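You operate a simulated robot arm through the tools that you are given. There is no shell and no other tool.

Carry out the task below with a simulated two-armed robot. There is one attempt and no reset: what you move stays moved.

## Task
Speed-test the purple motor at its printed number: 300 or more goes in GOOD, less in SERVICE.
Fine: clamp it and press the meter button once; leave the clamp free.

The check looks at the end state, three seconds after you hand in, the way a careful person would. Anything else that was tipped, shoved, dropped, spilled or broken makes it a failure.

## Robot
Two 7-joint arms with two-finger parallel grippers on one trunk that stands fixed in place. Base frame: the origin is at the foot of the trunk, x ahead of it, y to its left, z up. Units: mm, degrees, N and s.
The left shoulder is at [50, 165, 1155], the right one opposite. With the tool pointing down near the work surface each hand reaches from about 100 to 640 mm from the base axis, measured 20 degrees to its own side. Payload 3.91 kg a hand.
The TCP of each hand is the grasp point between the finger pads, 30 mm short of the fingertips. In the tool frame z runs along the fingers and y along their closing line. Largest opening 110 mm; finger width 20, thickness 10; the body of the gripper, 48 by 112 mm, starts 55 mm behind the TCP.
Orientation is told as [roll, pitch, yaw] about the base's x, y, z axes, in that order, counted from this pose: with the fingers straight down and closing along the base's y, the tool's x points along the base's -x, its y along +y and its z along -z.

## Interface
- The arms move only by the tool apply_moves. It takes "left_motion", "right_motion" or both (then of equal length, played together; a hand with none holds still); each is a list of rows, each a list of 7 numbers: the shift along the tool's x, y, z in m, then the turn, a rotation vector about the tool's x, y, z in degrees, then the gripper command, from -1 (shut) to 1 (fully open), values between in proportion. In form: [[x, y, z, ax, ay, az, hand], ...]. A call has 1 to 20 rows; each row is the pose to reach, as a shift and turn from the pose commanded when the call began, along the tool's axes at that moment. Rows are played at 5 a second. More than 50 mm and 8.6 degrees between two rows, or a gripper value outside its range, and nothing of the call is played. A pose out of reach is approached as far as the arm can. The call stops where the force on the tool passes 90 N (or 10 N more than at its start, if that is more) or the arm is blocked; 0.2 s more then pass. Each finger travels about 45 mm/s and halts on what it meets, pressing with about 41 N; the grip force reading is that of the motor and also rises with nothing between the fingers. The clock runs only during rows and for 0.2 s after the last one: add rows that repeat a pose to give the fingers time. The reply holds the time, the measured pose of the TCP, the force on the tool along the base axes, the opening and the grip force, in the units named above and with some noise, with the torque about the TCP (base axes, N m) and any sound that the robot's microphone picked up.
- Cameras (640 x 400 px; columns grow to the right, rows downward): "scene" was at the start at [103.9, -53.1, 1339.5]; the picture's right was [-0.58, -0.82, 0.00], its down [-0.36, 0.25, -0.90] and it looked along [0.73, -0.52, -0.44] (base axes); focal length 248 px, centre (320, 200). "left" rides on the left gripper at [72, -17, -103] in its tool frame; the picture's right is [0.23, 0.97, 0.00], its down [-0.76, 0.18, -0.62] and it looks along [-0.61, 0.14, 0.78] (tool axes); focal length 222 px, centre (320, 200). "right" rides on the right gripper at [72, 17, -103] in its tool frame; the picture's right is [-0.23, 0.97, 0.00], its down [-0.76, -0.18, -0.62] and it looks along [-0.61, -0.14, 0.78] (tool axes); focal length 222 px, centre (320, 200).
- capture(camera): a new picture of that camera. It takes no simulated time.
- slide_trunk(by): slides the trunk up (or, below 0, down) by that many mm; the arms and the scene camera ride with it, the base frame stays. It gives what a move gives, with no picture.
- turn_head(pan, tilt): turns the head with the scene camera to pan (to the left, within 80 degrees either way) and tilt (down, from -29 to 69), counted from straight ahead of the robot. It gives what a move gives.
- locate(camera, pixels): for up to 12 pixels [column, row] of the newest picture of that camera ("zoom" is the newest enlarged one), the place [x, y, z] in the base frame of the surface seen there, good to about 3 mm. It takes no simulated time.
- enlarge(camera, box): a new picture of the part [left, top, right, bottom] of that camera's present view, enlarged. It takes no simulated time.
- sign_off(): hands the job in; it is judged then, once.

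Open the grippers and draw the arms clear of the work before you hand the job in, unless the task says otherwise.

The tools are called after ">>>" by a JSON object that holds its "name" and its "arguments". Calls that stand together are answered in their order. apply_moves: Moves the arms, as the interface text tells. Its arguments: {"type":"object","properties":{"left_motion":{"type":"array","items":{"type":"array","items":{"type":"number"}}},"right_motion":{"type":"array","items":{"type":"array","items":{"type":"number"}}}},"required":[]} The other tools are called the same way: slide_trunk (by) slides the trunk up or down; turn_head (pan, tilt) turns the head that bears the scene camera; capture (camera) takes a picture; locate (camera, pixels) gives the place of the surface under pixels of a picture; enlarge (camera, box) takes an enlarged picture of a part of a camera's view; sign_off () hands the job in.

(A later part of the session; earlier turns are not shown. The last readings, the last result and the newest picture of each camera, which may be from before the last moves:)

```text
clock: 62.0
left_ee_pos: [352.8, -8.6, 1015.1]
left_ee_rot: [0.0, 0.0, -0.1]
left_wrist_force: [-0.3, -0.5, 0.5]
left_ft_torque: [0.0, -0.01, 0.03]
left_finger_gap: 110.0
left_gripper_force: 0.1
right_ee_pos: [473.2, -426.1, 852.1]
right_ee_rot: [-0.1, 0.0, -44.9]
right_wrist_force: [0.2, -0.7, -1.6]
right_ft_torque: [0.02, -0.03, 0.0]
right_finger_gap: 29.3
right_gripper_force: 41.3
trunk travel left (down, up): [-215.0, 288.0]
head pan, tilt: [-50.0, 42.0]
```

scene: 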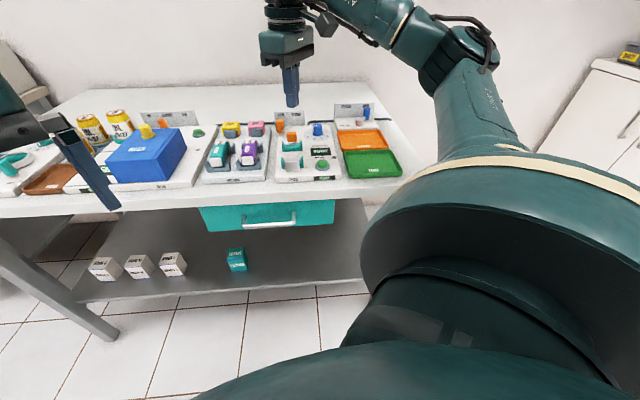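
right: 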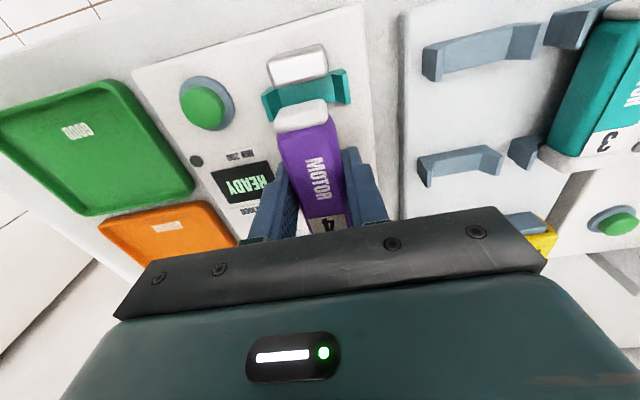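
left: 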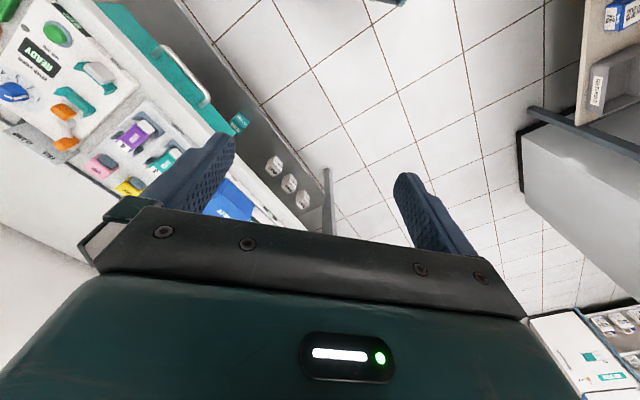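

Still −1.6 N, so not seated yet. I lower another 1.5 mm in half-millimetre rows.

>>> {"name": "apply_moves", "arguments": {"right_motion": [[0, 0, 0.0005, 0, 0, 0, -1], [0, 0, 0.001, 0, 0, 0, -1], [0, 0, 0.0015, 0, 0, 0, -1], [0, 0, 0.0015, 0, 0, 0, -1]]}}

>>> {"name": "enlarge", "arguments": {"camera": "scene", "box": [270, 110, 320, 165]}}

>>> {"name": "locate", "arguments": {"camera": "zoom", "pixels": [[320, 170], [310, 200], [320, 145], [310, 240], [300, 300], [295, 260], [340, 260]]}}

```text
clock: 63.0
left_ee_pos: [351.0, -9.4, 1014.5]
left_ee_rot: [0.1, 0.0, 0.0]
left_wrist_force: [0.4, -0.1, 0.0]
left_ft_torque: [-0.03, 0.02, 0.01]
left_finger_gap: 109.8
left_gripper_force: 0.2
right_ee_pos: [473.9, -425.5, 852.1]
right_ee_rot: [0.1, -0.2, -45.0]
right_wrist_force: [-1.1, -4.1, 10.7]
right_ft_torque: [0.23, 0.41, 0.1]
right_finger_gap: 29.2
right_gripper_force: 40.5
trunk travel left (down, up): [-215.0, 288.0]
head pan, tilt: [-50.0, 42.0]
```

```text
7.27 times, centred on (295, 138) of scene
```

zoom: 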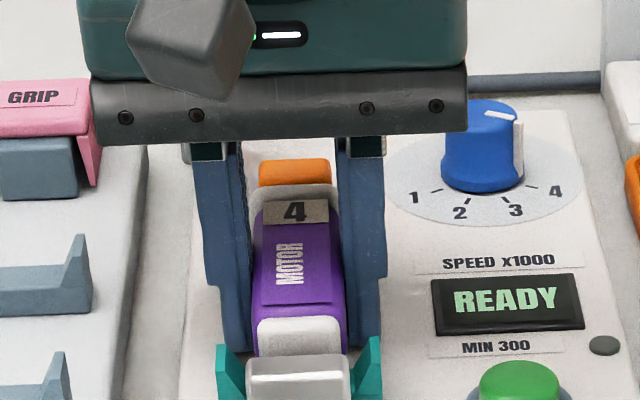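

```text
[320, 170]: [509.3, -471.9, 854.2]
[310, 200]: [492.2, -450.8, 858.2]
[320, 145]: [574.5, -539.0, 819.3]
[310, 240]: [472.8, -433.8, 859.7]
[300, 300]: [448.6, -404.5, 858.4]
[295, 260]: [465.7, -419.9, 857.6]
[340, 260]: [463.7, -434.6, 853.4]
```

Contact of 10.7 N shows the motor is seated (top z≈858.5). I open the fingers to ~50 mm and rise.

>>> {"name": "apply_moves", "arguments": {"right_motion": [[0, 0, -0.0008, 0, 0, 0, -1], [0, 0, -0.0008, 0, 0, 0, -0.4], [0, 0, -0.0008, 0, 0, 0, -0.25], [0, 0, -0.0008, 0, 0, 0, -0.09], [0, 0, -0.0008, 0, 0, 0, -0.09], [0, 0, -0.02, 0, 0, 0, -0.09], [0, 0, -0.06, 0, 0, 0, -0.09], [0, 0, -0.1, 0, 0, 0, -0.09], [0, 0, -0.1, 0, 0, 0, -0.09]]}}

>>> {"name": "capture", "arguments": {"camera": "right"}}

>>> {"name": "enlarge", "arguments": {"camera": "scene", "box": [255, 95, 335, 175]}}

```text
clock: 65.0
left_ee_pos: [351.7, -8.4, 1015.0]
left_ee_rot: [0.0, 0.0, 0.1]
left_wrist_force: [-0.3, 0.4, -0.4]
left_ft_torque: [0.0, -0.01, 0.01]
left_finger_gap: 109.9
left_gripper_force: 0.0
right_ee_pos: [474.9, -426.0, 951.1]
right_ee_rot: [-0.1, -0.1, -44.9]
right_wrist_force: [0.2, 0.1, 0.1]
right_ft_torque: [-0.04, -0.01, -0.03]
right_finger_gap: 50.0
right_gripper_force: 0.0
trunk travel left (down, up): [-215.0, 288.0]
head pan, tilt: [-50.0, 42.0]
```

```text
taken
```

right: 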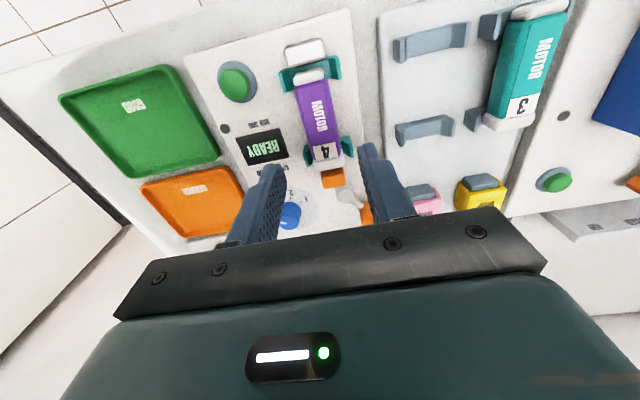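

```text
5.00 times, centred on (295, 135) of scene
```

zoom: 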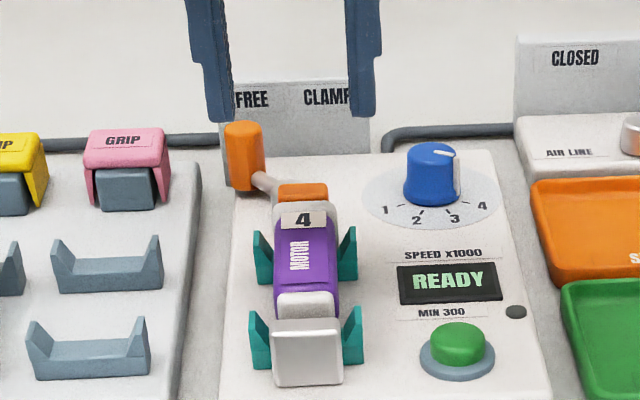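

The motor rests in the tester cradle. Before working the lever I locate the pink grip, handle and pivot to plan a clear path for the closed fingers on the left of the handle.

>>> {"name": "locate", "arguments": {"camera": "zoom", "pixels": [[125, 140], [165, 160], [160, 205], [240, 130], [240, 170], [262, 180], [300, 188], [300, 200], [200, 160], [435, 150], [458, 160], [330, 300]]}}

>>> {"name": "enlarge", "arguments": {"camera": "right", "box": [280, 130, 440, 240]}}

```text
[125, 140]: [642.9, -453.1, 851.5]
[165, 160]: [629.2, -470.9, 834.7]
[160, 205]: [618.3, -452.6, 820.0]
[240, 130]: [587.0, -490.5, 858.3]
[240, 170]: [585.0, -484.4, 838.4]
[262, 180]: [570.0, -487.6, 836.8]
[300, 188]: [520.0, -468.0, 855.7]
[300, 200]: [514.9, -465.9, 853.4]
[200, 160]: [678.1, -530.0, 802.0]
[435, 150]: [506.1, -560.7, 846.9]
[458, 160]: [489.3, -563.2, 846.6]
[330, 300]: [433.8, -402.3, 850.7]
```

```text
3.64 times, centred on (360, 185) of right
```

zoom: 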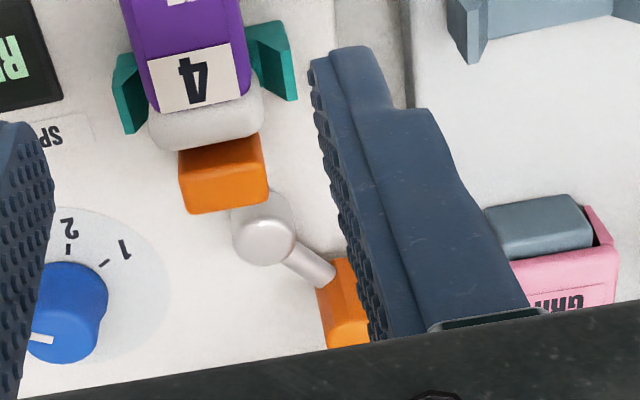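

The gap between handle (left edge u≈−76) and pink grip (right edge u≈−112) is ~36 mm, enough for the closed fingers. I move above it at height with the fingers shut and tilted 25° outward for reach.

>>> {"name": "apply_moves", "arguments": {"right_motion": [[-0.03, 0.0146, 0, 0, -6.25, 0, -0.5], [-0.06, 0.0292, 0, 0, -12.5, 0, -1], [-0.09, 0.0438, 0, 0, -18.75, 0, -1], [-0.12, 0.0584, 0, 0, -25, 0, -1], [-0.12, 0.0584, 0, 0, -25, 0, -1], [-0.12, 0.0584, 0, 0, -25, 0, -1]]}}

>>> {"name": "capture", "arguments": {"camera": "right"}}

>>> {"name": "enlarge", "arguments": {"camera": "scene", "box": [235, 75, 335, 155]}}

```text
clock: 66.4
left_ee_pos: [352.4, -8.7, 1016.6]
left_ee_rot: [0.0, 0.0, 0.0]
left_wrist_force: [-0.2, -0.2, 0.5]
left_ft_torque: [0.01, 0.02, -0.01]
left_finger_gap: 110.3
left_gripper_force: 0.1
right_ee_pos: [600.5, -468.4, 950.1]
right_ee_rot: [0.0, -25.1, -44.8]
right_wrist_force: [0.1, 0.4, 0.6]
right_ft_torque: [0.01, 0.02, 0.01]
right_finger_gap: 0.0
right_gripper_force: 38.0
trunk travel left (down, up): [-215.0, 288.0]
head pan, tilt: [-50.0, 42.0]
```

```text
taken
```

right: 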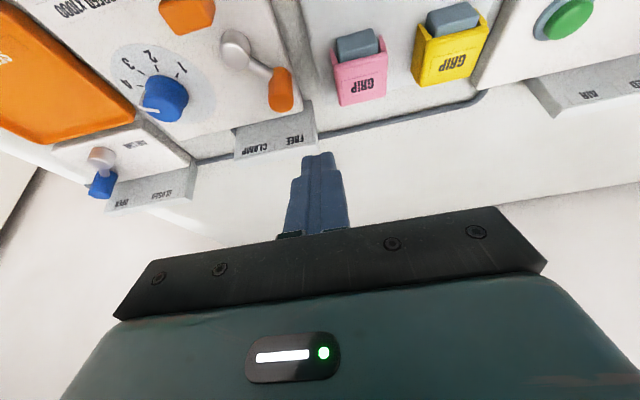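

```text
5.00 times, centred on (285, 115) of scene
```

zoom: 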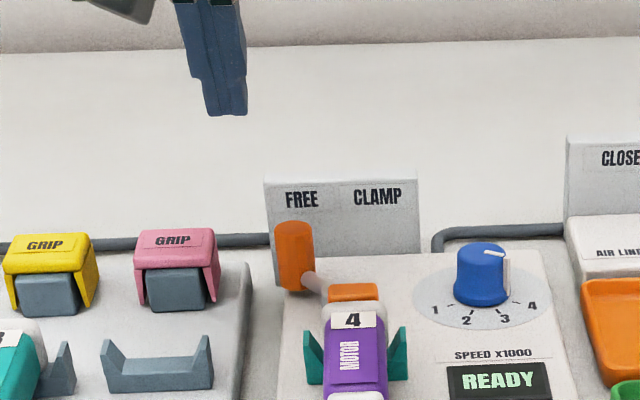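

The hand reached the tilted hover pose at u=−93, v=756. I descend 74 mm vertically so the tips reach z≈849 beside the handle.

>>> {"name": "apply_moves", "arguments": {"right_motion": [[0.0127, 0, 0.0272, 0, 0, 0, -1], [0.0211, 0, 0.0453, 0, 0, 0, -1], [0.0275, 0, 0.0589, 0, 0, 0, -1], [0.0313, 0, 0.0671, 0, 0, 0, -1], [0.0313, 0, 0.0671, 0, 0, 0, -1]]}}

>>> {"name": "capture", "arguments": {"camera": "right"}}

>>> {"name": "enlarge", "arguments": {"camera": "scene", "box": [235, 75, 335, 155]}}

```text
clock: 67.6
left_ee_pos: [352.4, -9.1, 1014.3]
left_ee_rot: [0.0, 0.0, 0.1]
left_wrist_force: [-0.1, -0.2, -0.3]
left_ft_torque: [0.03, 0.05, -0.01]
left_finger_gap: 110.0
left_gripper_force: 0.0
right_ee_pos: [601.6, -471.2, 877.7]
right_ee_rot: [-0.1, -24.9, -44.9]
right_wrist_force: [1.1, 0.1, 0.1]
right_ft_torque: [0.03, 0.0, 0.0]
right_finger_gap: 0.1
right_gripper_force: 37.7
trunk travel left (down, up): [-215.0, 288.0]
head pan, tilt: [-50.0, 42.0]
```

```text
taken
```

right: 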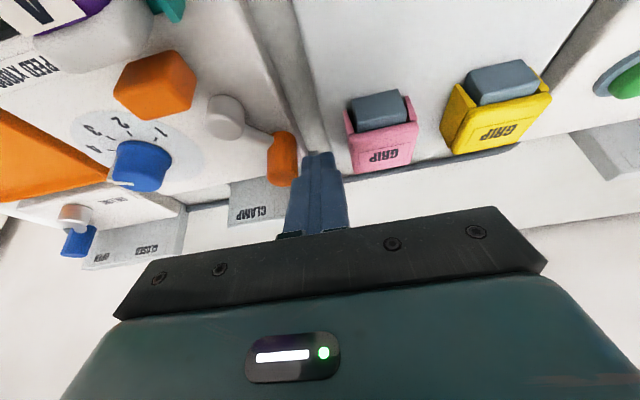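

```text
5.00 times, centred on (285, 115) of scene
```

zoom: 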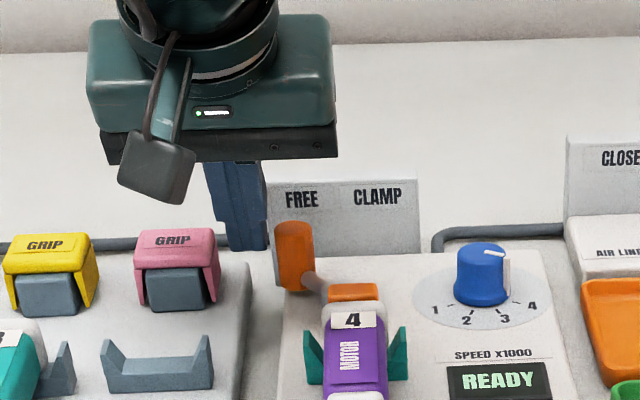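

The closed fingertip is just left of the handle. I push right 30 mm first and check the effect.

>>> {"name": "apply_moves", "arguments": {"right_motion": [[0, -0.006, 0, 0, 0, 0, -1], [0, -0.012, 0, 0, 0, 0, -1], [0, -0.018, 0, 0, 0, 0, -1], [0, -0.024, 0, 0, 0, 0, -1], [0, -0.03, 0, 0, 0, 0, -1], [0, -0.03, 0, 0, 0, 0, -1]]}}

>>> {"name": "enlarge", "arguments": {"camera": "scene", "box": [235, 75, 335, 155]}}

>>> {"name": "capture", "arguments": {"camera": "right"}}

```text
clock: 69.0
left_ee_pos: [353.0, -8.0, 1014.7]
left_ee_rot: [0.0, -0.1, 0.0]
left_wrist_force: [0.2, -0.7, -0.8]
left_ft_torque: [0.0, 0.02, 0.03]
left_finger_gap: 109.9
left_gripper_force: 0.0
right_ee_pos: [579.4, -491.4, 876.2]
right_ee_rot: [0.1, -25.0, -45.0]
right_wrist_force: [0.4, 0.0, 0.3]
right_ft_torque: [-0.02, 0.01, 0.0]
right_finger_gap: 0.0
right_gripper_force: 37.2
trunk travel left (down, up): [-215.0, 288.0]
head pan, tilt: [-50.0, 42.0]
```

```text
5.00 times, centred on (285, 115) of scene
```

zoom: 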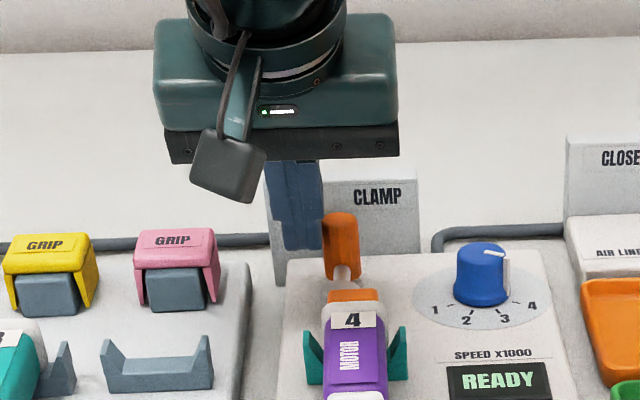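

```text
taken
```

right: 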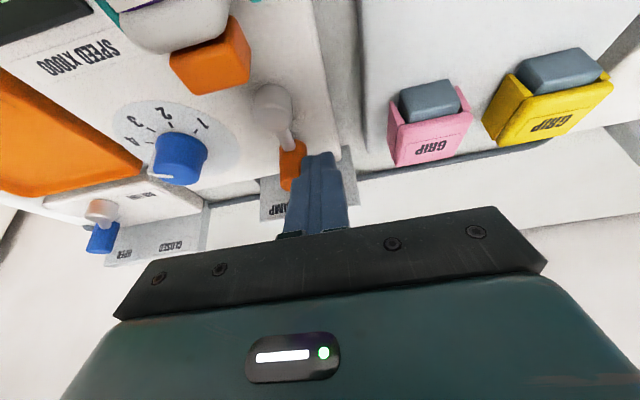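

The handle swings freely and is now at mid-position. I continue pushing right another 32 mm.

>>> {"name": "apply_moves", "arguments": {"right_motion": [[0, -0.005, 0, 0, 0, 0, -1], [0, -0.01, 0, 0, 0, 0, -1], [0, -0.015, 0, 0, 0, 0, -1], [0, -0.02, 0, 0, 0, 0, -1], [0, -0.025, 0, 0, 0, 0, -1], [0, -0.03, 0, 0, 0, 0, -1], [0, -0.03, 0, 0, 0, 0, -1]]}}

>>> {"name": "enlarge", "arguments": {"camera": "scene", "box": [235, 75, 335, 175]}}

>>> {"name": "capture", "arguments": {"camera": "right"}}

```text
clock: 70.6
left_ee_pos: [354.8, -7.3, 1013.6]
left_ee_rot: [-0.1, 0.2, 0.0]
left_wrist_force: [-0.4, -0.3, 0.6]
left_ft_torque: [-0.04, 0.01, 0.0]
left_finger_gap: 109.9
left_gripper_force: 0.0
right_ee_pos: [563.2, -505.0, 875.6]
right_ee_rot: [0.7, -25.1, -44.7]
right_wrist_force: [23.6, 29.5, -7.7]
right_ft_torque: [0.72, -0.46, 0.47]
right_finger_gap: 0.0
right_gripper_force: 37.6
trunk travel left (down, up): [-215.0, 288.0]
head pan, tilt: [-50.0, 42.0]
```

```text
4.00 times, centred on (285, 125) of scene
```

zoom: 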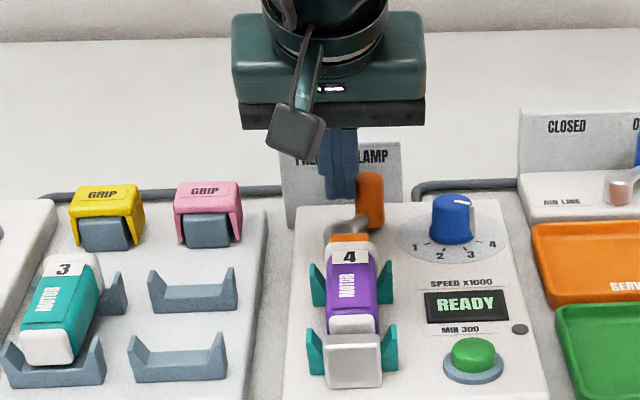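

```text
taken
```

right: 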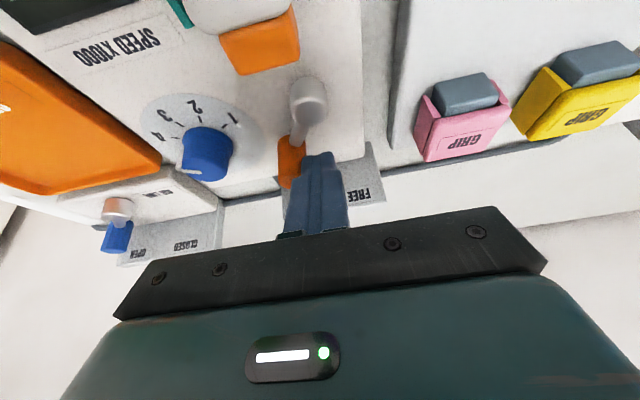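

The push now meets 38 N with the handle near u≈−22. I zoom in to see whether the lever is at its stop or the clamp is pressing the motor.

>>> {"name": "enlarge", "arguments": {"camera": "scene", "box": [300, 110, 345, 145]}}

>>> {"name": "enlarge", "arguments": {"camera": "scene", "box": [305, 115, 345, 175]}}

>>> {"name": "enlarge", "arguments": {"camera": "right", "box": [190, 0, 350, 200]}}

```text
11.43 times, centred on (322, 128) of scene
```

zoom: 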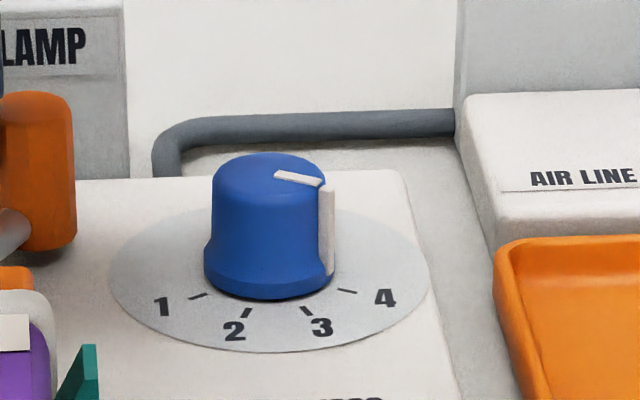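

```text
6.67 times, centred on (325, 145) of scene
```

zoom: 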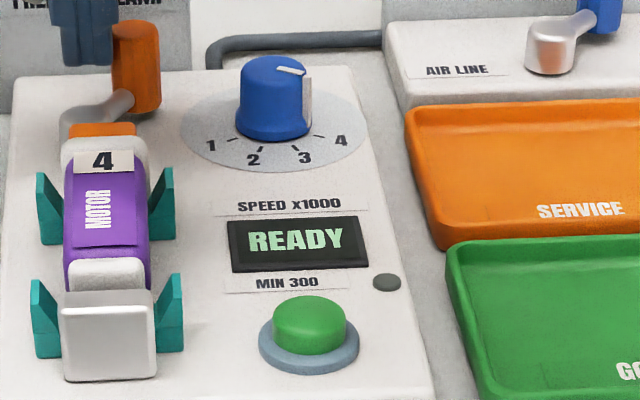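

```text
2.00 times, centred on (270, 100) of right
```

zoom: 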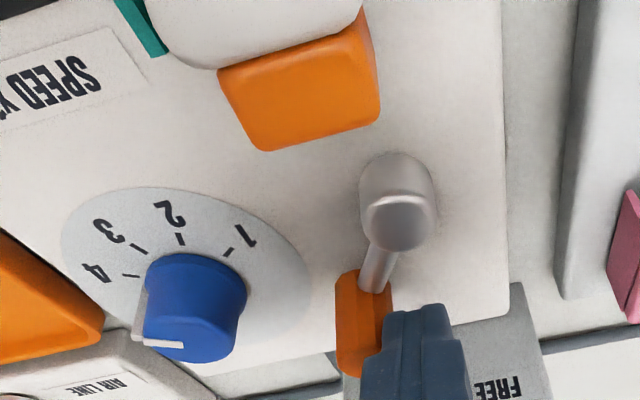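

The clamp block has advanced onto the motor's white end and the lever is about 32° right of centre, close to CLAMP. I push another 8 mm in small rows while watching the force.

>>> {"name": "apply_moves", "arguments": {"right_motion": [[0, -0.002, 0, 0, 0, 0, -1], [0, -0.004, 0, 0, 0, 0, -1], [0, -0.006, 0, 0, 0, 0, -1], [0, -0.008, 0, 0, 0, 0, -1], [0, -0.008, 0, 0, 0, 0, -1]]}}

>>> {"name": "enlarge", "arguments": {"camera": "right", "box": [190, 0, 350, 200]}}

>>> {"name": "enlarge", "arguments": {"camera": "scene", "box": [290, 105, 350, 165]}}

```text
clock: 71.8
left_ee_pos: [355.5, -6.6, 1012.2]
left_ee_rot: [-0.2, 0.3, -0.1]
left_wrist_force: [0.0, 0.0, -0.1]
left_ft_torque: [0.06, 0.0, 0.0]
left_finger_gap: 110.2
left_gripper_force: 0.0
right_ee_pos: [561.8, -507.4, 876.7]
right_ee_rot: [1.5, -25.1, -44.5]
right_wrist_force: [42.9, 44.9, -18.1]
right_ft_torque: [1.22, -0.83, 0.84]
right_finger_gap: 0.0
right_gripper_force: 37.5
trunk travel left (down, up): [-215.0, 288.0]
head pan, tilt: [-50.0, 42.0]
```

```text
2.00 times, centred on (270, 100) of right
```

zoom: 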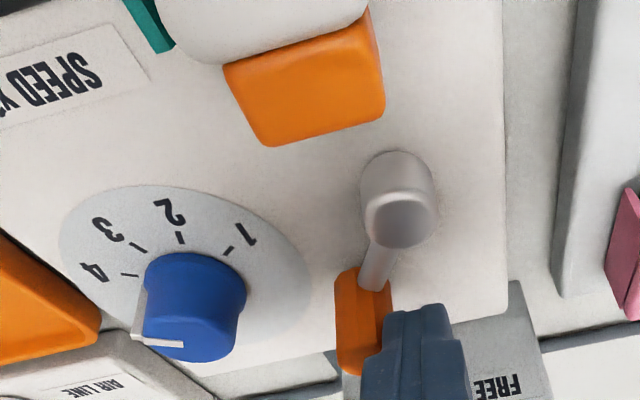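

```text
6.67 times, centred on (320, 135) of scene
```

zoom: 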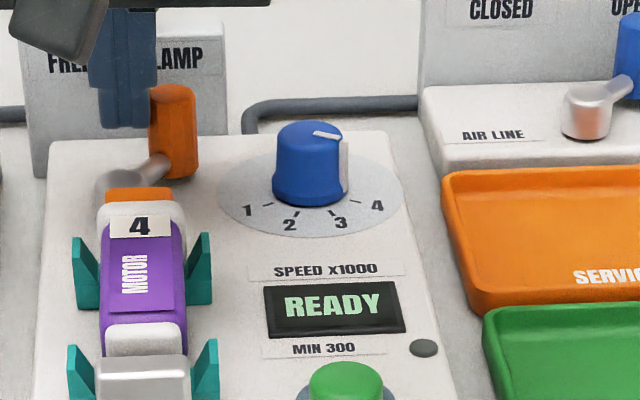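

The lever no longer moves at 62 N, so it is at its CLAMP stop. I back off to the left, then rise, and check that the lever stays.

>>> {"name": "apply_moves", "arguments": {"right_motion": [[0, 0.008, 0, 0, 0, 0, -1], [0, 0.018, 0, 0, 0, 0, -1], [0, 0.03, 0, 0, 0, 0, -1], [-0.0127, 0.03, -0.0272, 0, 0, 0, -1], [-0.0296, 0.03, -0.0634, 0, 0, 0, -1], [-0.0423, 0.03, -0.0906, 0, 0, 0, -1], [-0.0423, 0.03, -0.0906, 0, 0, 0, -1]]}}

>>> {"name": "enlarge", "arguments": {"camera": "scene", "box": [275, 100, 350, 175]}}

>>> {"name": "capture", "arguments": {"camera": "right"}}

```text
clock: 73.4
left_ee_pos: [351.7, -9.0, 1014.4]
left_ee_rot: [0.0, 0.0, 0.0]
left_wrist_force: [1.0, -0.1, 0.1]
left_ft_torque: [-0.01, 0.01, -0.02]
left_finger_gap: 110.0
left_gripper_force: 0.0
right_ee_pos: [573.9, -497.2, 977.9]
right_ee_rot: [-0.1, -25.1, -45.0]
right_wrist_force: [0.5, 0.4, -0.5]
right_ft_torque: [-0.01, 0.01, 0.03]
right_finger_gap: 0.1
right_gripper_force: 37.5
trunk travel left (down, up): [-215.0, 288.0]
head pan, tilt: [-50.0, 42.0]
```

```text
5.33 times, centred on (312, 138) of scene
```

zoom: 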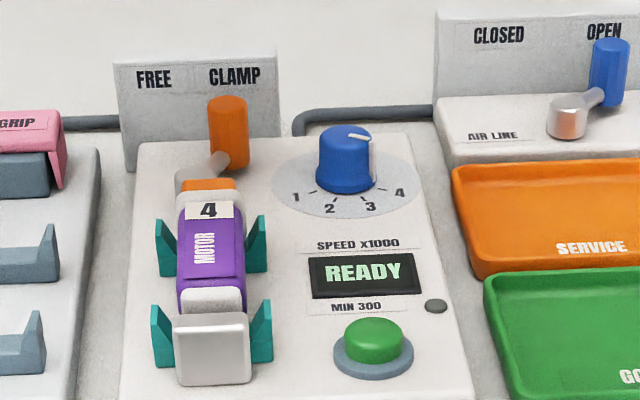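

```text
taken
```

right: 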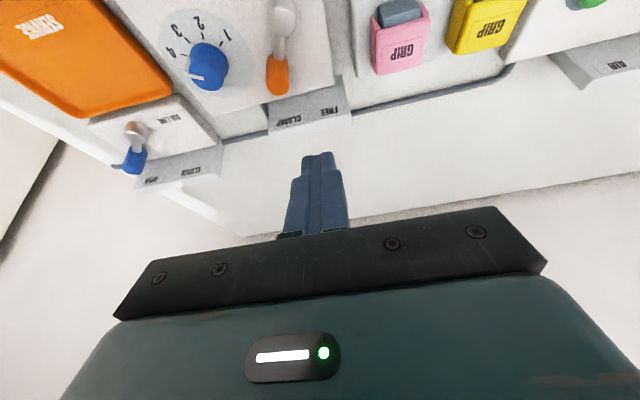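

The lever stays at CLAMP. Before the single button press I double-check the dial from the right camera.

>>> {"name": "enlarge", "arguments": {"camera": "right", "box": [150, 0, 270, 110]}}

>>> {"name": "enlarge", "arguments": {"camera": "scene", "box": [307, 110, 337, 145]}}

```text
3.64 times, centred on (210, 55) of right
```

zoom: 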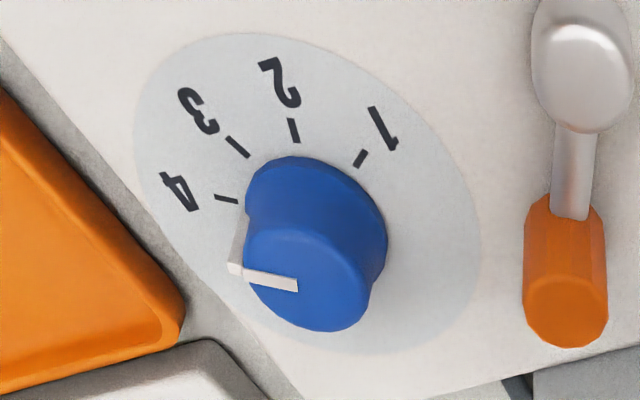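

```text
11.43 times, centred on (322, 128) of scene
```

zoom: 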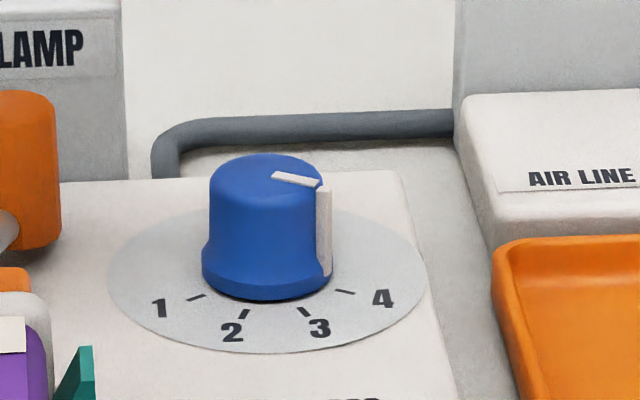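

The pointer is within about 3° of tick 4. I now straighten the hand and move it, fingers shut, above the green button near (390,−441).

>>> {"name": "apply_moves", "arguments": {"right_motion": [[0.0349, -0.018, -0.0057, 0, 5, 0, -1], [0.0698, -0.036, -0.0113, 0, 10, 0, -1], [0.1046, -0.054, -0.017, 0, 15, 0, -1], [0.1395, -0.072, -0.0226, 0, 20, 0, -1], [0.1744, -0.09, -0.0283, 0, 25, 0, -1], [0.1744, -0.09, -0.0283, 0, 25, 0, -1]]}}

>>> {"name": "capture", "arguments": {"camera": "right"}}

>>> {"name": "enlarge", "arguments": {"camera": "scene", "box": [275, 80, 365, 190]}}

```text
clock: 74.8
left_ee_pos: [352.2, -7.8, 1014.2]
left_ee_rot: [-0.1, 0.1, 0.0]
left_wrist_force: [-0.4, -0.4, -0.1]
left_ft_torque: [0.01, 0.03, -0.04]
left_finger_gap: 110.2
left_gripper_force: 0.0
right_ee_pos: [389.4, -439.2, 927.6]
right_ee_rot: [0.1, 0.0, -44.8]
right_wrist_force: [0.0, 0.0, -0.2]
right_ft_torque: [-0.04, 0.0, -0.02]
right_finger_gap: 0.0
right_gripper_force: 37.8
trunk travel left (down, up): [-215.0, 288.0]
head pan, tilt: [-50.0, 42.0]
```

```text
taken
```

right: 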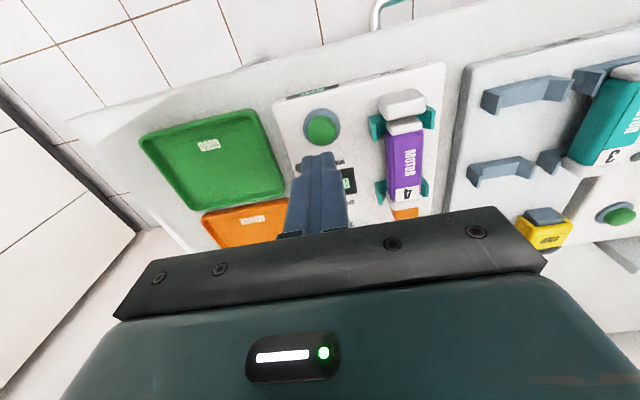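

```text
3.64 times, centred on (320, 135) of scene
```

zoom: 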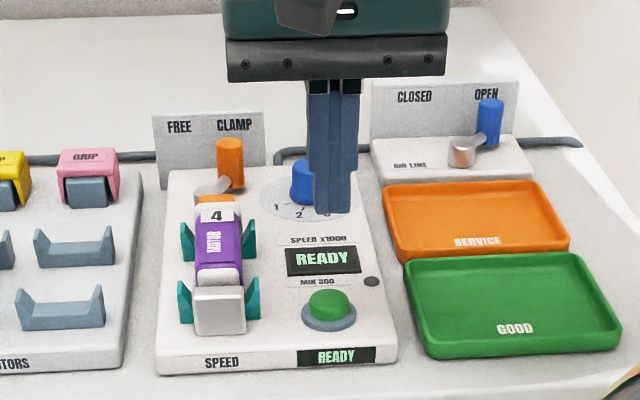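

The button is straight below the fingertips (offset ≈1 mm). I descend to just above it.

>>> {"name": "apply_moves", "arguments": {"right_motion": [[0, 0.001, 0.02, 0, 0, 0, -1], [0, 0.001, 0.04, 0, 0, 0, -1], [0, 0.001, 0.053, 0, 0, 0, -1], [0, 0.001, 0.057, 0, 0, 0, -1], [0, 0.001, 0.057, 0, 0, 0, -1]]}}

>>> {"name": "enlarge", "arguments": {"camera": "scene", "box": [305, 120, 365, 190]}}

```text
clock: 76.0
left_ee_pos: [352.4, -8.8, 1014.5]
left_ee_rot: [-0.1, 0.0, 0.0]
left_wrist_force: [-0.5, -0.6, 0.4]
left_ft_torque: [0.02, 0.01, 0.02]
left_finger_gap: 110.1
left_gripper_force: 0.0
right_ee_pos: [389.7, -440.4, 871.1]
right_ee_rot: [0.0, 0.0, -44.9]
right_wrist_force: [-0.7, -0.2, -0.6]
right_ft_torque: [0.01, 0.01, -0.02]
right_finger_gap: 0.0
right_gripper_force: 38.0
trunk travel left (down, up): [-215.0, 288.0]
head pan, tilt: [-50.0, 42.0]
```

```text
5.71 times, centred on (335, 155) of scene
```

zoom: 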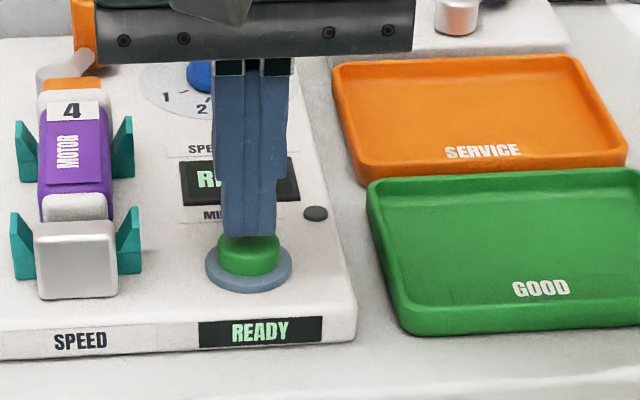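

The tip is ~5 mm above the button. I press down in 2 mm rows and watch for force or a sound.

>>> {"name": "apply_moves", "arguments": {"right_motion": [[0, 0, 0.002, 0, 0, 0, -1], [0, 0, 0.004, 0, 0, 0, -1], [0, 0, 0.006, 0, 0, 0, -1], [0, 0, 0.008, 0, 0, 0, -1], [0, 0, 0.009, 0, 0, 0, -1]]}}

>>> {"name": "enlarge", "arguments": {"camera": "scene", "box": [305, 120, 365, 190]}}

```text
clock: 77.2
left_ee_pos: [352.3, -9.1, 1015.0]
left_ee_rot: [-0.1, 0.0, 0.1]
left_wrist_force: [0.2, 0.1, 0.2]
left_ft_torque: [0.02, 0.03, 0.0]
left_finger_gap: 109.8
left_gripper_force: 0.0
right_ee_pos: [390.3, -438.4, 862.6]
right_ee_rot: [0.0, 0.0, -44.9]
right_wrist_force: [1.0, -1.2, 1.0]
right_ft_torque: [-0.03, 0.02, -0.02]
right_finger_gap: 0.0
right_gripper_force: 38.0
trunk travel left (down, up): [-215.0, 288.0]
head pan, tilt: [-50.0, 42.0]
```

```text
5.71 times, centred on (335, 155) of scene
```

zoom: 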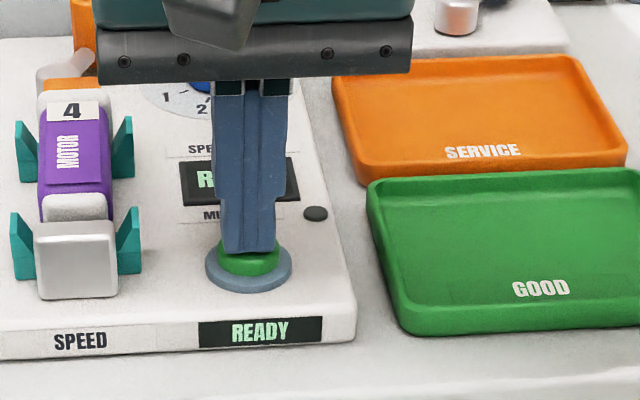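

Only ~1 N so far and the display still reads READY. I press further in 1 mm rows.

>>> {"name": "apply_moves", "arguments": {"right_motion": [[0, 0, 0.001, 0, 0, 0, -1], [0, 0, 0.002, 0, 0, 0, -1], [0, 0, 0.003, 0, 0, 0, -1], [0, 0, 0.004, 0, 0, 0, -1]]}}

>>> {"name": "enlarge", "arguments": {"camera": "scene", "box": [305, 120, 365, 190]}}

```text
clock: 78.2
left_ee_pos: [351.5, -9.6, 1014.8]
left_ee_rot: [0.0, 0.1, 0.0]
left_wrist_force: [0.8, -0.3, 0.2]
left_ft_torque: [-0.02, -0.02, -0.01]
left_finger_gap: 110.1
left_gripper_force: 0.0
right_ee_pos: [389.6, -438.1, 858.8]
right_ee_rot: [0.1, 0.0, -44.9]
right_wrist_force: [1.8, 0.2, 3.5]
right_ft_torque: [-0.03, -0.03, 0.01]
right_finger_gap: 0.0
right_gripper_force: 37.6
trunk travel left (down, up): [-215.0, 288.0]
head pan, tilt: [-50.0, 42.0]
heard: click
```

```text
5.71 times, centred on (335, 155) of scene
```

zoom: 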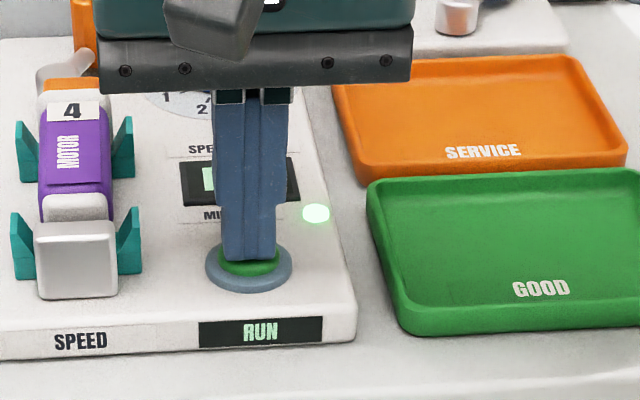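

A click was heard and the display shows RUN with the lamp lit. I release the button by rising straight up.

>>> {"name": "apply_moves", "arguments": {"right_motion": [[0, 0, -0.01, 0, 0, 0, -1], [0, 0, -0.04, 0, 0, 0, -1], [0, 0, -0.08, 0, 0, 0, -1], [0, 0, -0.1, 0, 0, 0, -1], [0, 0, -0.1, 0, 0, 0, -1]]}}

>>> {"name": "enlarge", "arguments": {"camera": "scene", "box": [285, 110, 355, 190]}}

```text
clock: 79.4
left_ee_pos: [351.9, -8.8, 1014.5]
left_ee_rot: [0.0, 0.0, 0.0]
left_wrist_force: [-0.3, -0.4, 0.2]
left_ft_torque: [0.0, 0.0, 0.02]
left_finger_gap: 109.7
left_gripper_force: 0.1
right_ee_pos: [390.6, -440.8, 959.8]
right_ee_rot: [0.0, 0.0, -45.0]
right_wrist_force: [-0.5, -0.8, -0.5]
right_ft_torque: [0.02, 0.0, -0.02]
right_finger_gap: 0.0
right_gripper_force: 37.4
trunk travel left (down, up): [-215.0, 288.0]
head pan, tilt: [-50.0, 42.0]
```

```text
5.00 times, centred on (320, 150) of scene
```

zoom: 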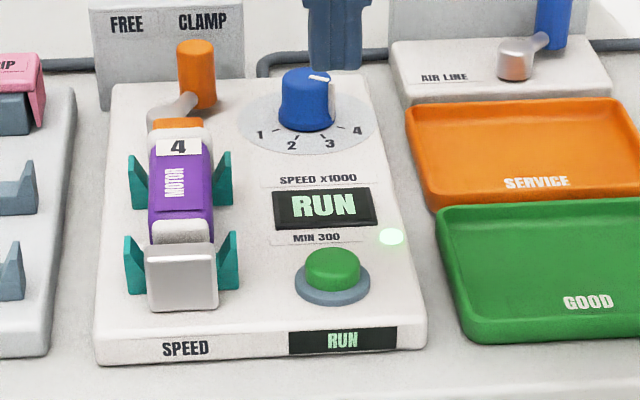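

The meter is running. I wait a few seconds holding still for the result.

>>> {"name": "apply_moves", "arguments": {"right_motion": [[0, 0, 0, 0, 0, 0, -1], [0, 0, 0, 0, 0, 0, -1], [0, 0, 0, 0, 0, 0, -1], [0, 0, 0, 0, 0, 0, -1], [0, 0, 0, 0, 0, 0, -1], [0, 0, 0, 0, 0, 0, -1], [0, 0, 0, 0, 0, 0, -1], [0, 0, 0, 0, 0, 0, -1], [0, 0, 0, 0, 0, 0, -1], [0, 0, 0, 0, 0, 0, -1], [0, 0, 0, 0, 0, 0, -1], [0, 0, 0, 0, 0, 0, -1], [0, 0, 0, 0, 0, 0, -1], [0, 0, 0, 0, 0, 0, -1], [0, 0, 0, 0, 0, 0, -1]]}}

>>> {"name": "enlarge", "arguments": {"camera": "scene", "box": [285, 110, 355, 190]}}

```text
clock: 82.6
left_ee_pos: [351.7, -8.9, 1014.9]
left_ee_rot: [0.0, 0.0, 0.0]
left_wrist_force: [0.6, -0.6, 0.5]
left_ft_torque: [0.0, 0.0, 0.01]
left_finger_gap: 110.0
left_gripper_force: 0.2
right_ee_pos: [391.6, -440.2, 959.0]
right_ee_rot: [0.0, 0.0, -44.9]
right_wrist_force: [0.4, -0.9, -0.8]
right_ft_torque: [-0.02, 0.0, -0.01]
right_finger_gap: 0.0
right_gripper_force: 37.9
trunk travel left (down, up): [-215.0, 288.0]
head pan, tilt: [-50.0, 42.0]
```

```text
5.00 times, centred on (320, 150) of scene
```

zoom: 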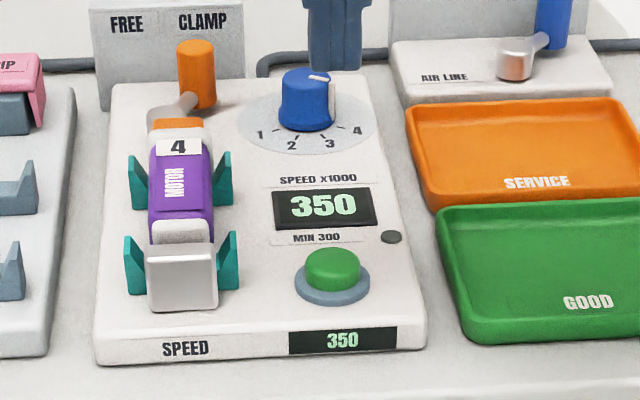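

The meter reads 350 (≥300), so the motor goes to GOOD. First I free the clamp: I locate the handle at its CLAMP position.

>>> {"name": "locate", "arguments": {"camera": "zoom", "pixels": [[197, 50], [197, 70], [197, 95], [213, 70], [182, 70], [180, 105], [160, 110], [305, 80], [285, 100], [334, 90], [178, 125], [205, 95]]}}

>>> {"name": "enlarge", "arguments": {"camera": "scene", "box": [290, 105, 330, 145]}}

```text
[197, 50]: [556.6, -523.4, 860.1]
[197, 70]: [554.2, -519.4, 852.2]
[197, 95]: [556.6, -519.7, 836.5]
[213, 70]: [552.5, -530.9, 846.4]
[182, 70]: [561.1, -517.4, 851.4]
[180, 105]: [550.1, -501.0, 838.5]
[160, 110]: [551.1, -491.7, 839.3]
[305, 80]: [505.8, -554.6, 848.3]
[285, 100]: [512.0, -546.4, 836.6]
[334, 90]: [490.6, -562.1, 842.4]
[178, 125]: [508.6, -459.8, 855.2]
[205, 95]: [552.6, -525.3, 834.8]
```

```text
10.00 times, centred on (310, 125) of scene
```

zoom: 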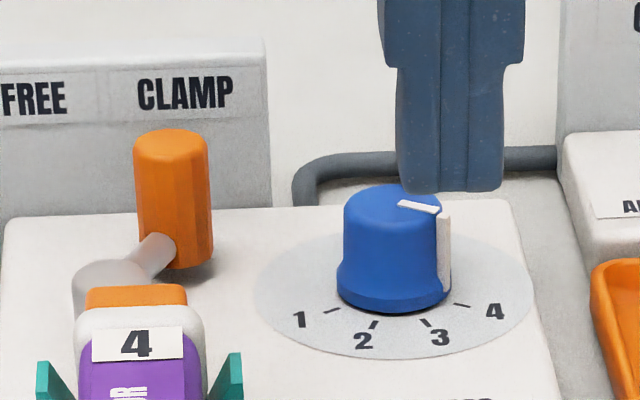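

The handle centre is at about u=−23, v=767, with ~37 mm free between it and the knob. I move the shut fingers above that gap, tilted 25°.

>>> {"name": "apply_moves", "arguments": {"right_motion": [[-0.0338, 0.0061, 0, 0, -5, 0, -1], [-0.0676, 0.0122, 0, 0, -10, 0, -1], [-0.1014, 0.0182, 0, 0, -15, 0, -1], [-0.1352, 0.0243, 0, 0, -20, 0, -1], [-0.169, 0.0304, 0, 0, -25, 0, -1], [-0.169, 0.0304, 0, 0, -25, 0, -1]]}}

>>> {"name": "capture", "arguments": {"camera": "right"}}

>>> {"name": "enlarge", "arguments": {"camera": "scene", "box": [280, 75, 350, 145]}}

```text
clock: 84.0
left_ee_pos: [352.5, -8.4, 1014.8]
left_ee_rot: [-0.1, 0.0, 0.0]
left_wrist_force: [-0.5, -0.3, -0.3]
left_ft_torque: [0.0, -0.01, -0.03]
left_finger_gap: 110.3
left_gripper_force: 0.1
right_ee_pos: [531.7, -538.0, 957.4]
right_ee_rot: [0.0, -25.1, -45.0]
right_wrist_force: [-0.5, 0.1, 0.7]
right_ft_torque: [0.02, 0.03, 0.02]
right_finger_gap: 0.0
right_gripper_force: 37.7
trunk travel left (down, up): [-215.0, 288.0]
head pan, tilt: [-50.0, 42.0]
```

```text
taken
```

right: 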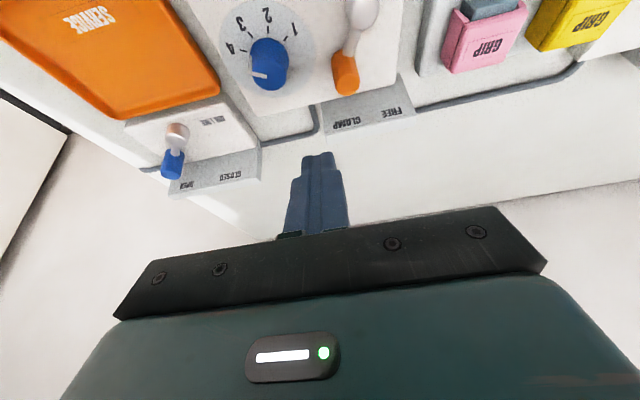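

```text
5.71 times, centred on (315, 110) of scene
```

zoom: 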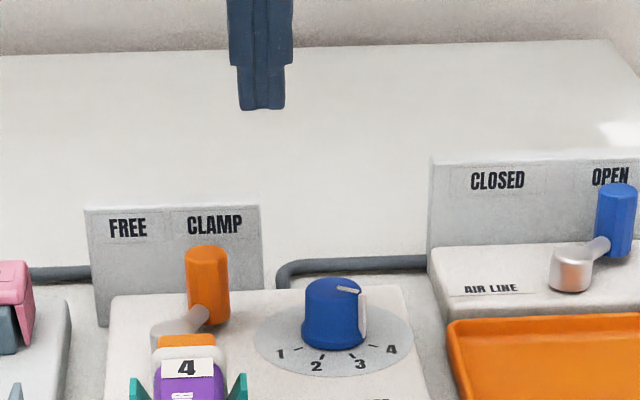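

The hand is at u=4.5, v=756. I descend 77 mm so the tip is at z≈853, right of the handle and above knob height.

>>> {"name": "apply_moves", "arguments": {"right_motion": [[0.0127, 0, 0.0272, 0, 0, 0, -1], [0.0211, 0, 0.0453, 0, 0, 0, -1], [0.0283, 0, 0.0607, 0, 0, 0, -1], [0.0325, 0, 0.0698, 0, 0, 0, -1], [0.0325, 0, 0.0698, 0, 0, 0, -1]]}}

>>> {"name": "capture", "arguments": {"camera": "right"}}

>>> {"name": "enlarge", "arguments": {"camera": "scene", "box": [280, 75, 350, 145]}}

```text
clock: 85.2
left_ee_pos: [353.0, -8.2, 1014.2]
left_ee_rot: [0.0, 0.0, -0.1]
left_wrist_force: [-0.2, -0.5, -0.8]
left_ft_torque: [-0.02, 0.01, -0.01]
left_finger_gap: 110.1
left_gripper_force: 0.1
right_ee_pos: [531.0, -538.8, 880.9]
right_ee_rot: [0.0, -25.1, -44.8]
right_wrist_force: [-0.3, -0.3, 0.8]
right_ft_torque: [0.03, -0.01, 0.03]
right_finger_gap: 0.0
right_gripper_force: 37.9
trunk travel left (down, up): [-215.0, 288.0]
head pan, tilt: [-50.0, 42.0]
```

```text
taken
```

right: 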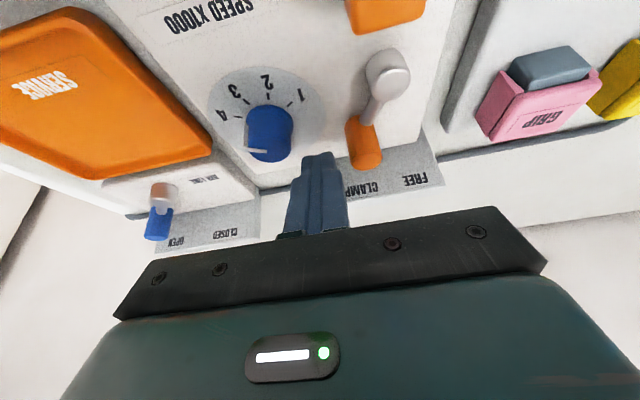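

```text
5.71 times, centred on (315, 110) of scene
```

zoom: 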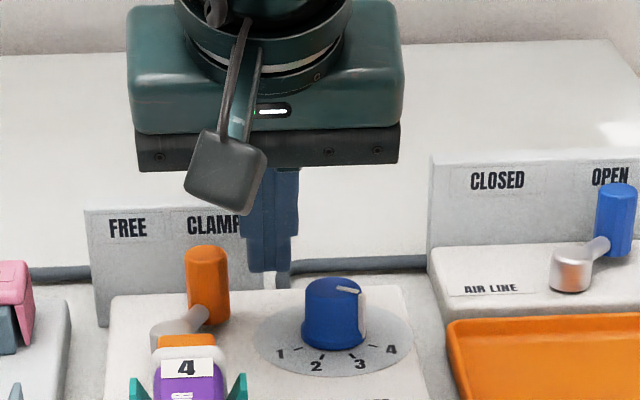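

The fingertip is just right of the handle. I push it left 50 mm toward FREE.

>>> {"name": "apply_moves", "arguments": {"right_motion": [[0, 0.005, 0, 0, 0, 0, -1], [0, 0.01, 0, 0, 0, 0, -1], [0, 0.015, 0, 0, 0, 0, -1], [0, 0.02, 0, 0, 0, 0, -1], [0, 0.025, 0, 0, 0, 0, -1], [0, 0.03, 0, 0, 0, 0, -1], [0, 0.035, 0, 0, 0, 0, -1], [0, 0.04, 0, 0, 0, 0, -1], [0, 0.045, 0, 0, 0, 0, -1], [0, 0.05, 0, 0, 0, 0, -1], [0, 0.05, 0, 0, 0, 0, -1]]}}

>>> {"name": "capture", "arguments": {"camera": "right"}}

>>> {"name": "enlarge", "arguments": {"camera": "scene", "box": [260, 90, 350, 180]}}

```text
clock: 87.6
left_ee_pos: [351.8, -8.6, 1015.1]
left_ee_rot: [-0.1, 0.0, 0.0]
left_wrist_force: [-0.3, -1.0, 0.3]
left_ft_torque: [-0.03, 0.0, -0.01]
left_finger_gap: 109.9
left_gripper_force: 0.0
right_ee_pos: [567.4, -501.6, 882.5]
right_ee_rot: [-0.1, -25.0, -45.0]
right_wrist_force: [-0.3, 0.7, -0.2]
right_ft_torque: [0.02, 0.01, 0.0]
right_finger_gap: 0.0
right_gripper_force: 37.9
trunk travel left (down, up): [-215.0, 288.0]
head pan, tilt: [-50.0, 42.0]
```

```text
taken
```

right: 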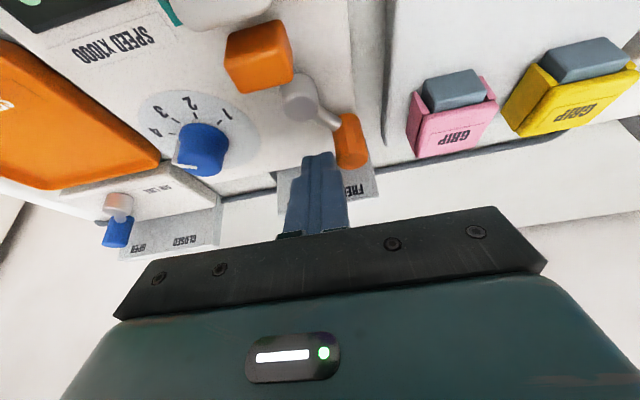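

```text
4.44 times, centred on (305, 135) of scene
```

zoom: 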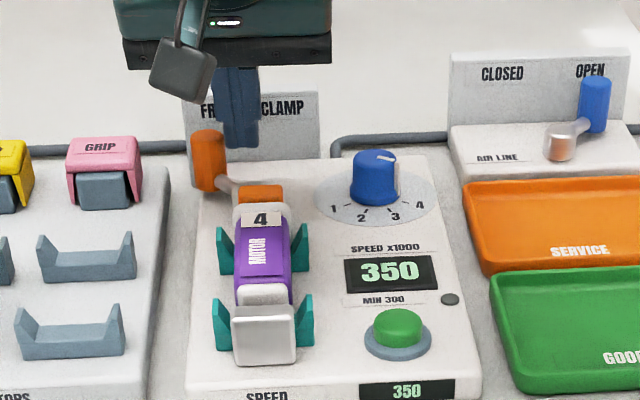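

The handle is nearly back at FREE. I push a further 6 mm until I feel the stop.

>>> {"name": "apply_moves", "arguments": {"right_motion": [[0, 0.002, 0, 0, 0, 0, -1], [0, 0.004, 0, 0, 0, 0, -1], [0, 0.006, 0, 0, 0, 0, -1], [0, 0.006, 0, 0, 0, 0, -1]]}}

>>> {"name": "enlarge", "arguments": {"camera": "right", "box": [210, 0, 410, 200]}}

```text
clock: 88.6
left_ee_pos: [349.7, -9.2, 1016.0]
left_ee_rot: [0.0, -0.1, 0.0]
left_wrist_force: [-0.7, 0.8, -0.2]
left_ft_torque: [0.0, 0.0, -0.02]
left_finger_gap: 110.1
left_gripper_force: 0.1
right_ee_pos: [568.9, -500.0, 881.2]
right_ee_rot: [-0.2, -25.0, -45.1]
right_wrist_force: [-16.7, -9.8, 2.8]
right_ft_torque: [-0.23, 0.35, -0.2]
right_finger_gap: 0.0
right_gripper_force: 37.6
trunk travel left (down, up): [-215.0, 288.0]
head pan, tilt: [-50.0, 42.0]
```

```text
2.00 times, centred on (310, 100) of right
```

zoom: 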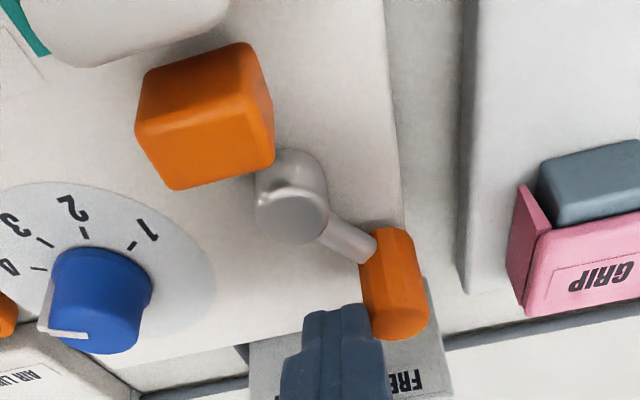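

19 N of resistance marks the FREE stop, and the clamp block is retracted from the motor. I back off to the right and rise.

>>> {"name": "apply_moves", "arguments": {"right_motion": [[0, -0.008, 0, 0, 0, 0, -1], [0, -0.015, 0, 0, 0, 0, -1], [-0.0127, -0.015, -0.0272, 0, 0, 0, -1], [-0.0296, -0.015, -0.0634, 0, 0, 0, -1], [-0.038, -0.015, -0.0816, 0, 0, 0, -1], [-0.038, -0.015, -0.0816, 0, 0, 0, -1]]}}

>>> {"name": "enlarge", "arguments": {"camera": "scene", "box": [260, 90, 350, 180]}}

```text
clock: 90.0
left_ee_pos: [353.1, -8.4, 1014.9]
left_ee_rot: [0.0, -0.1, -0.1]
left_wrist_force: [0.1, 0.1, 0.1]
left_ft_torque: [0.03, 0.01, 0.01]
left_finger_gap: 109.6
left_gripper_force: 0.0
right_ee_pos: [560.0, -508.9, 971.9]
right_ee_rot: [0.0, -25.0, -45.0]
right_wrist_force: [0.2, 0.2, -0.2]
right_ft_torque: [0.01, 0.02, 0.02]
right_finger_gap: 0.1
right_gripper_force: 37.3
trunk travel left (down, up): [-215.0, 288.0]
head pan, tilt: [-50.0, 42.0]
```

```text
4.44 times, centred on (305, 135) of scene
```

zoom: 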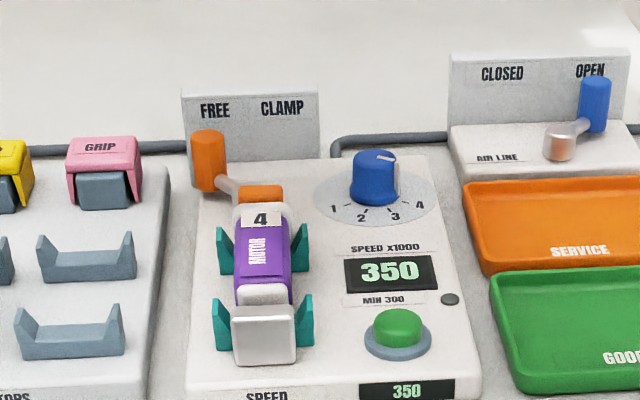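

Lever at FREE, motor in the cradle, 350 displayed. I straighten the hand above the motor and open the fingers to 50 mm.

>>> {"name": "apply_moves", "arguments": {"right_motion": [[0.0303, -0.0005, -0.0084, 0, 6.25, 0, -0.6], [0.0607, -0.001, -0.0167, 0, 12.5, 0, -0.09], [0.091, -0.0015, -0.0251, 0, 18.75, 0, -0.09], [0.1213, -0.002, -0.0334, 0, 25, 0, -0.09], [0.1213, -0.002, -0.0334, 0, 25, 0, -0.09], [0.1213, -0.002, -0.0334, 0, 25, 0, -0.09]]}}

>>> {"name": "enlarge", "arguments": {"camera": "right", "box": [260, 40, 380, 180]}}

>>> {"name": "enlarge", "arguments": {"camera": "scene", "box": [260, 90, 350, 180]}}

```text
clock: 91.4
left_ee_pos: [352.6, -8.3, 1014.0]
left_ee_rot: [0.0, 0.0, 0.0]
left_wrist_force: [-0.5, -0.4, 0.6]
left_ft_torque: [-0.01, -0.01, 0.0]
left_finger_gap: 110.1
left_gripper_force: 0.2
right_ee_pos: [472.0, -421.6, 950.6]
right_ee_rot: [0.0, 0.1, -44.8]
right_wrist_force: [0.3, -0.8, 0.6]
right_ft_torque: [0.01, -0.02, -0.02]
right_finger_gap: 50.2
right_gripper_force: 0.1
trunk travel left (down, up): [-215.0, 288.0]
head pan, tilt: [-50.0, 42.0]
```

```text
2.86 times, centred on (320, 110) of right
```

zoom: 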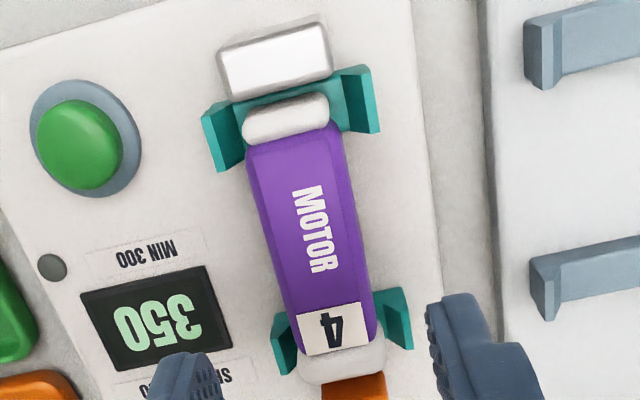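

```text
4.44 times, centred on (305, 135) of scene
```

zoom: 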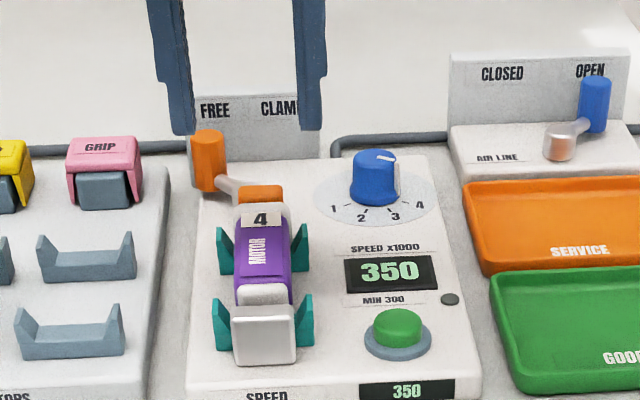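

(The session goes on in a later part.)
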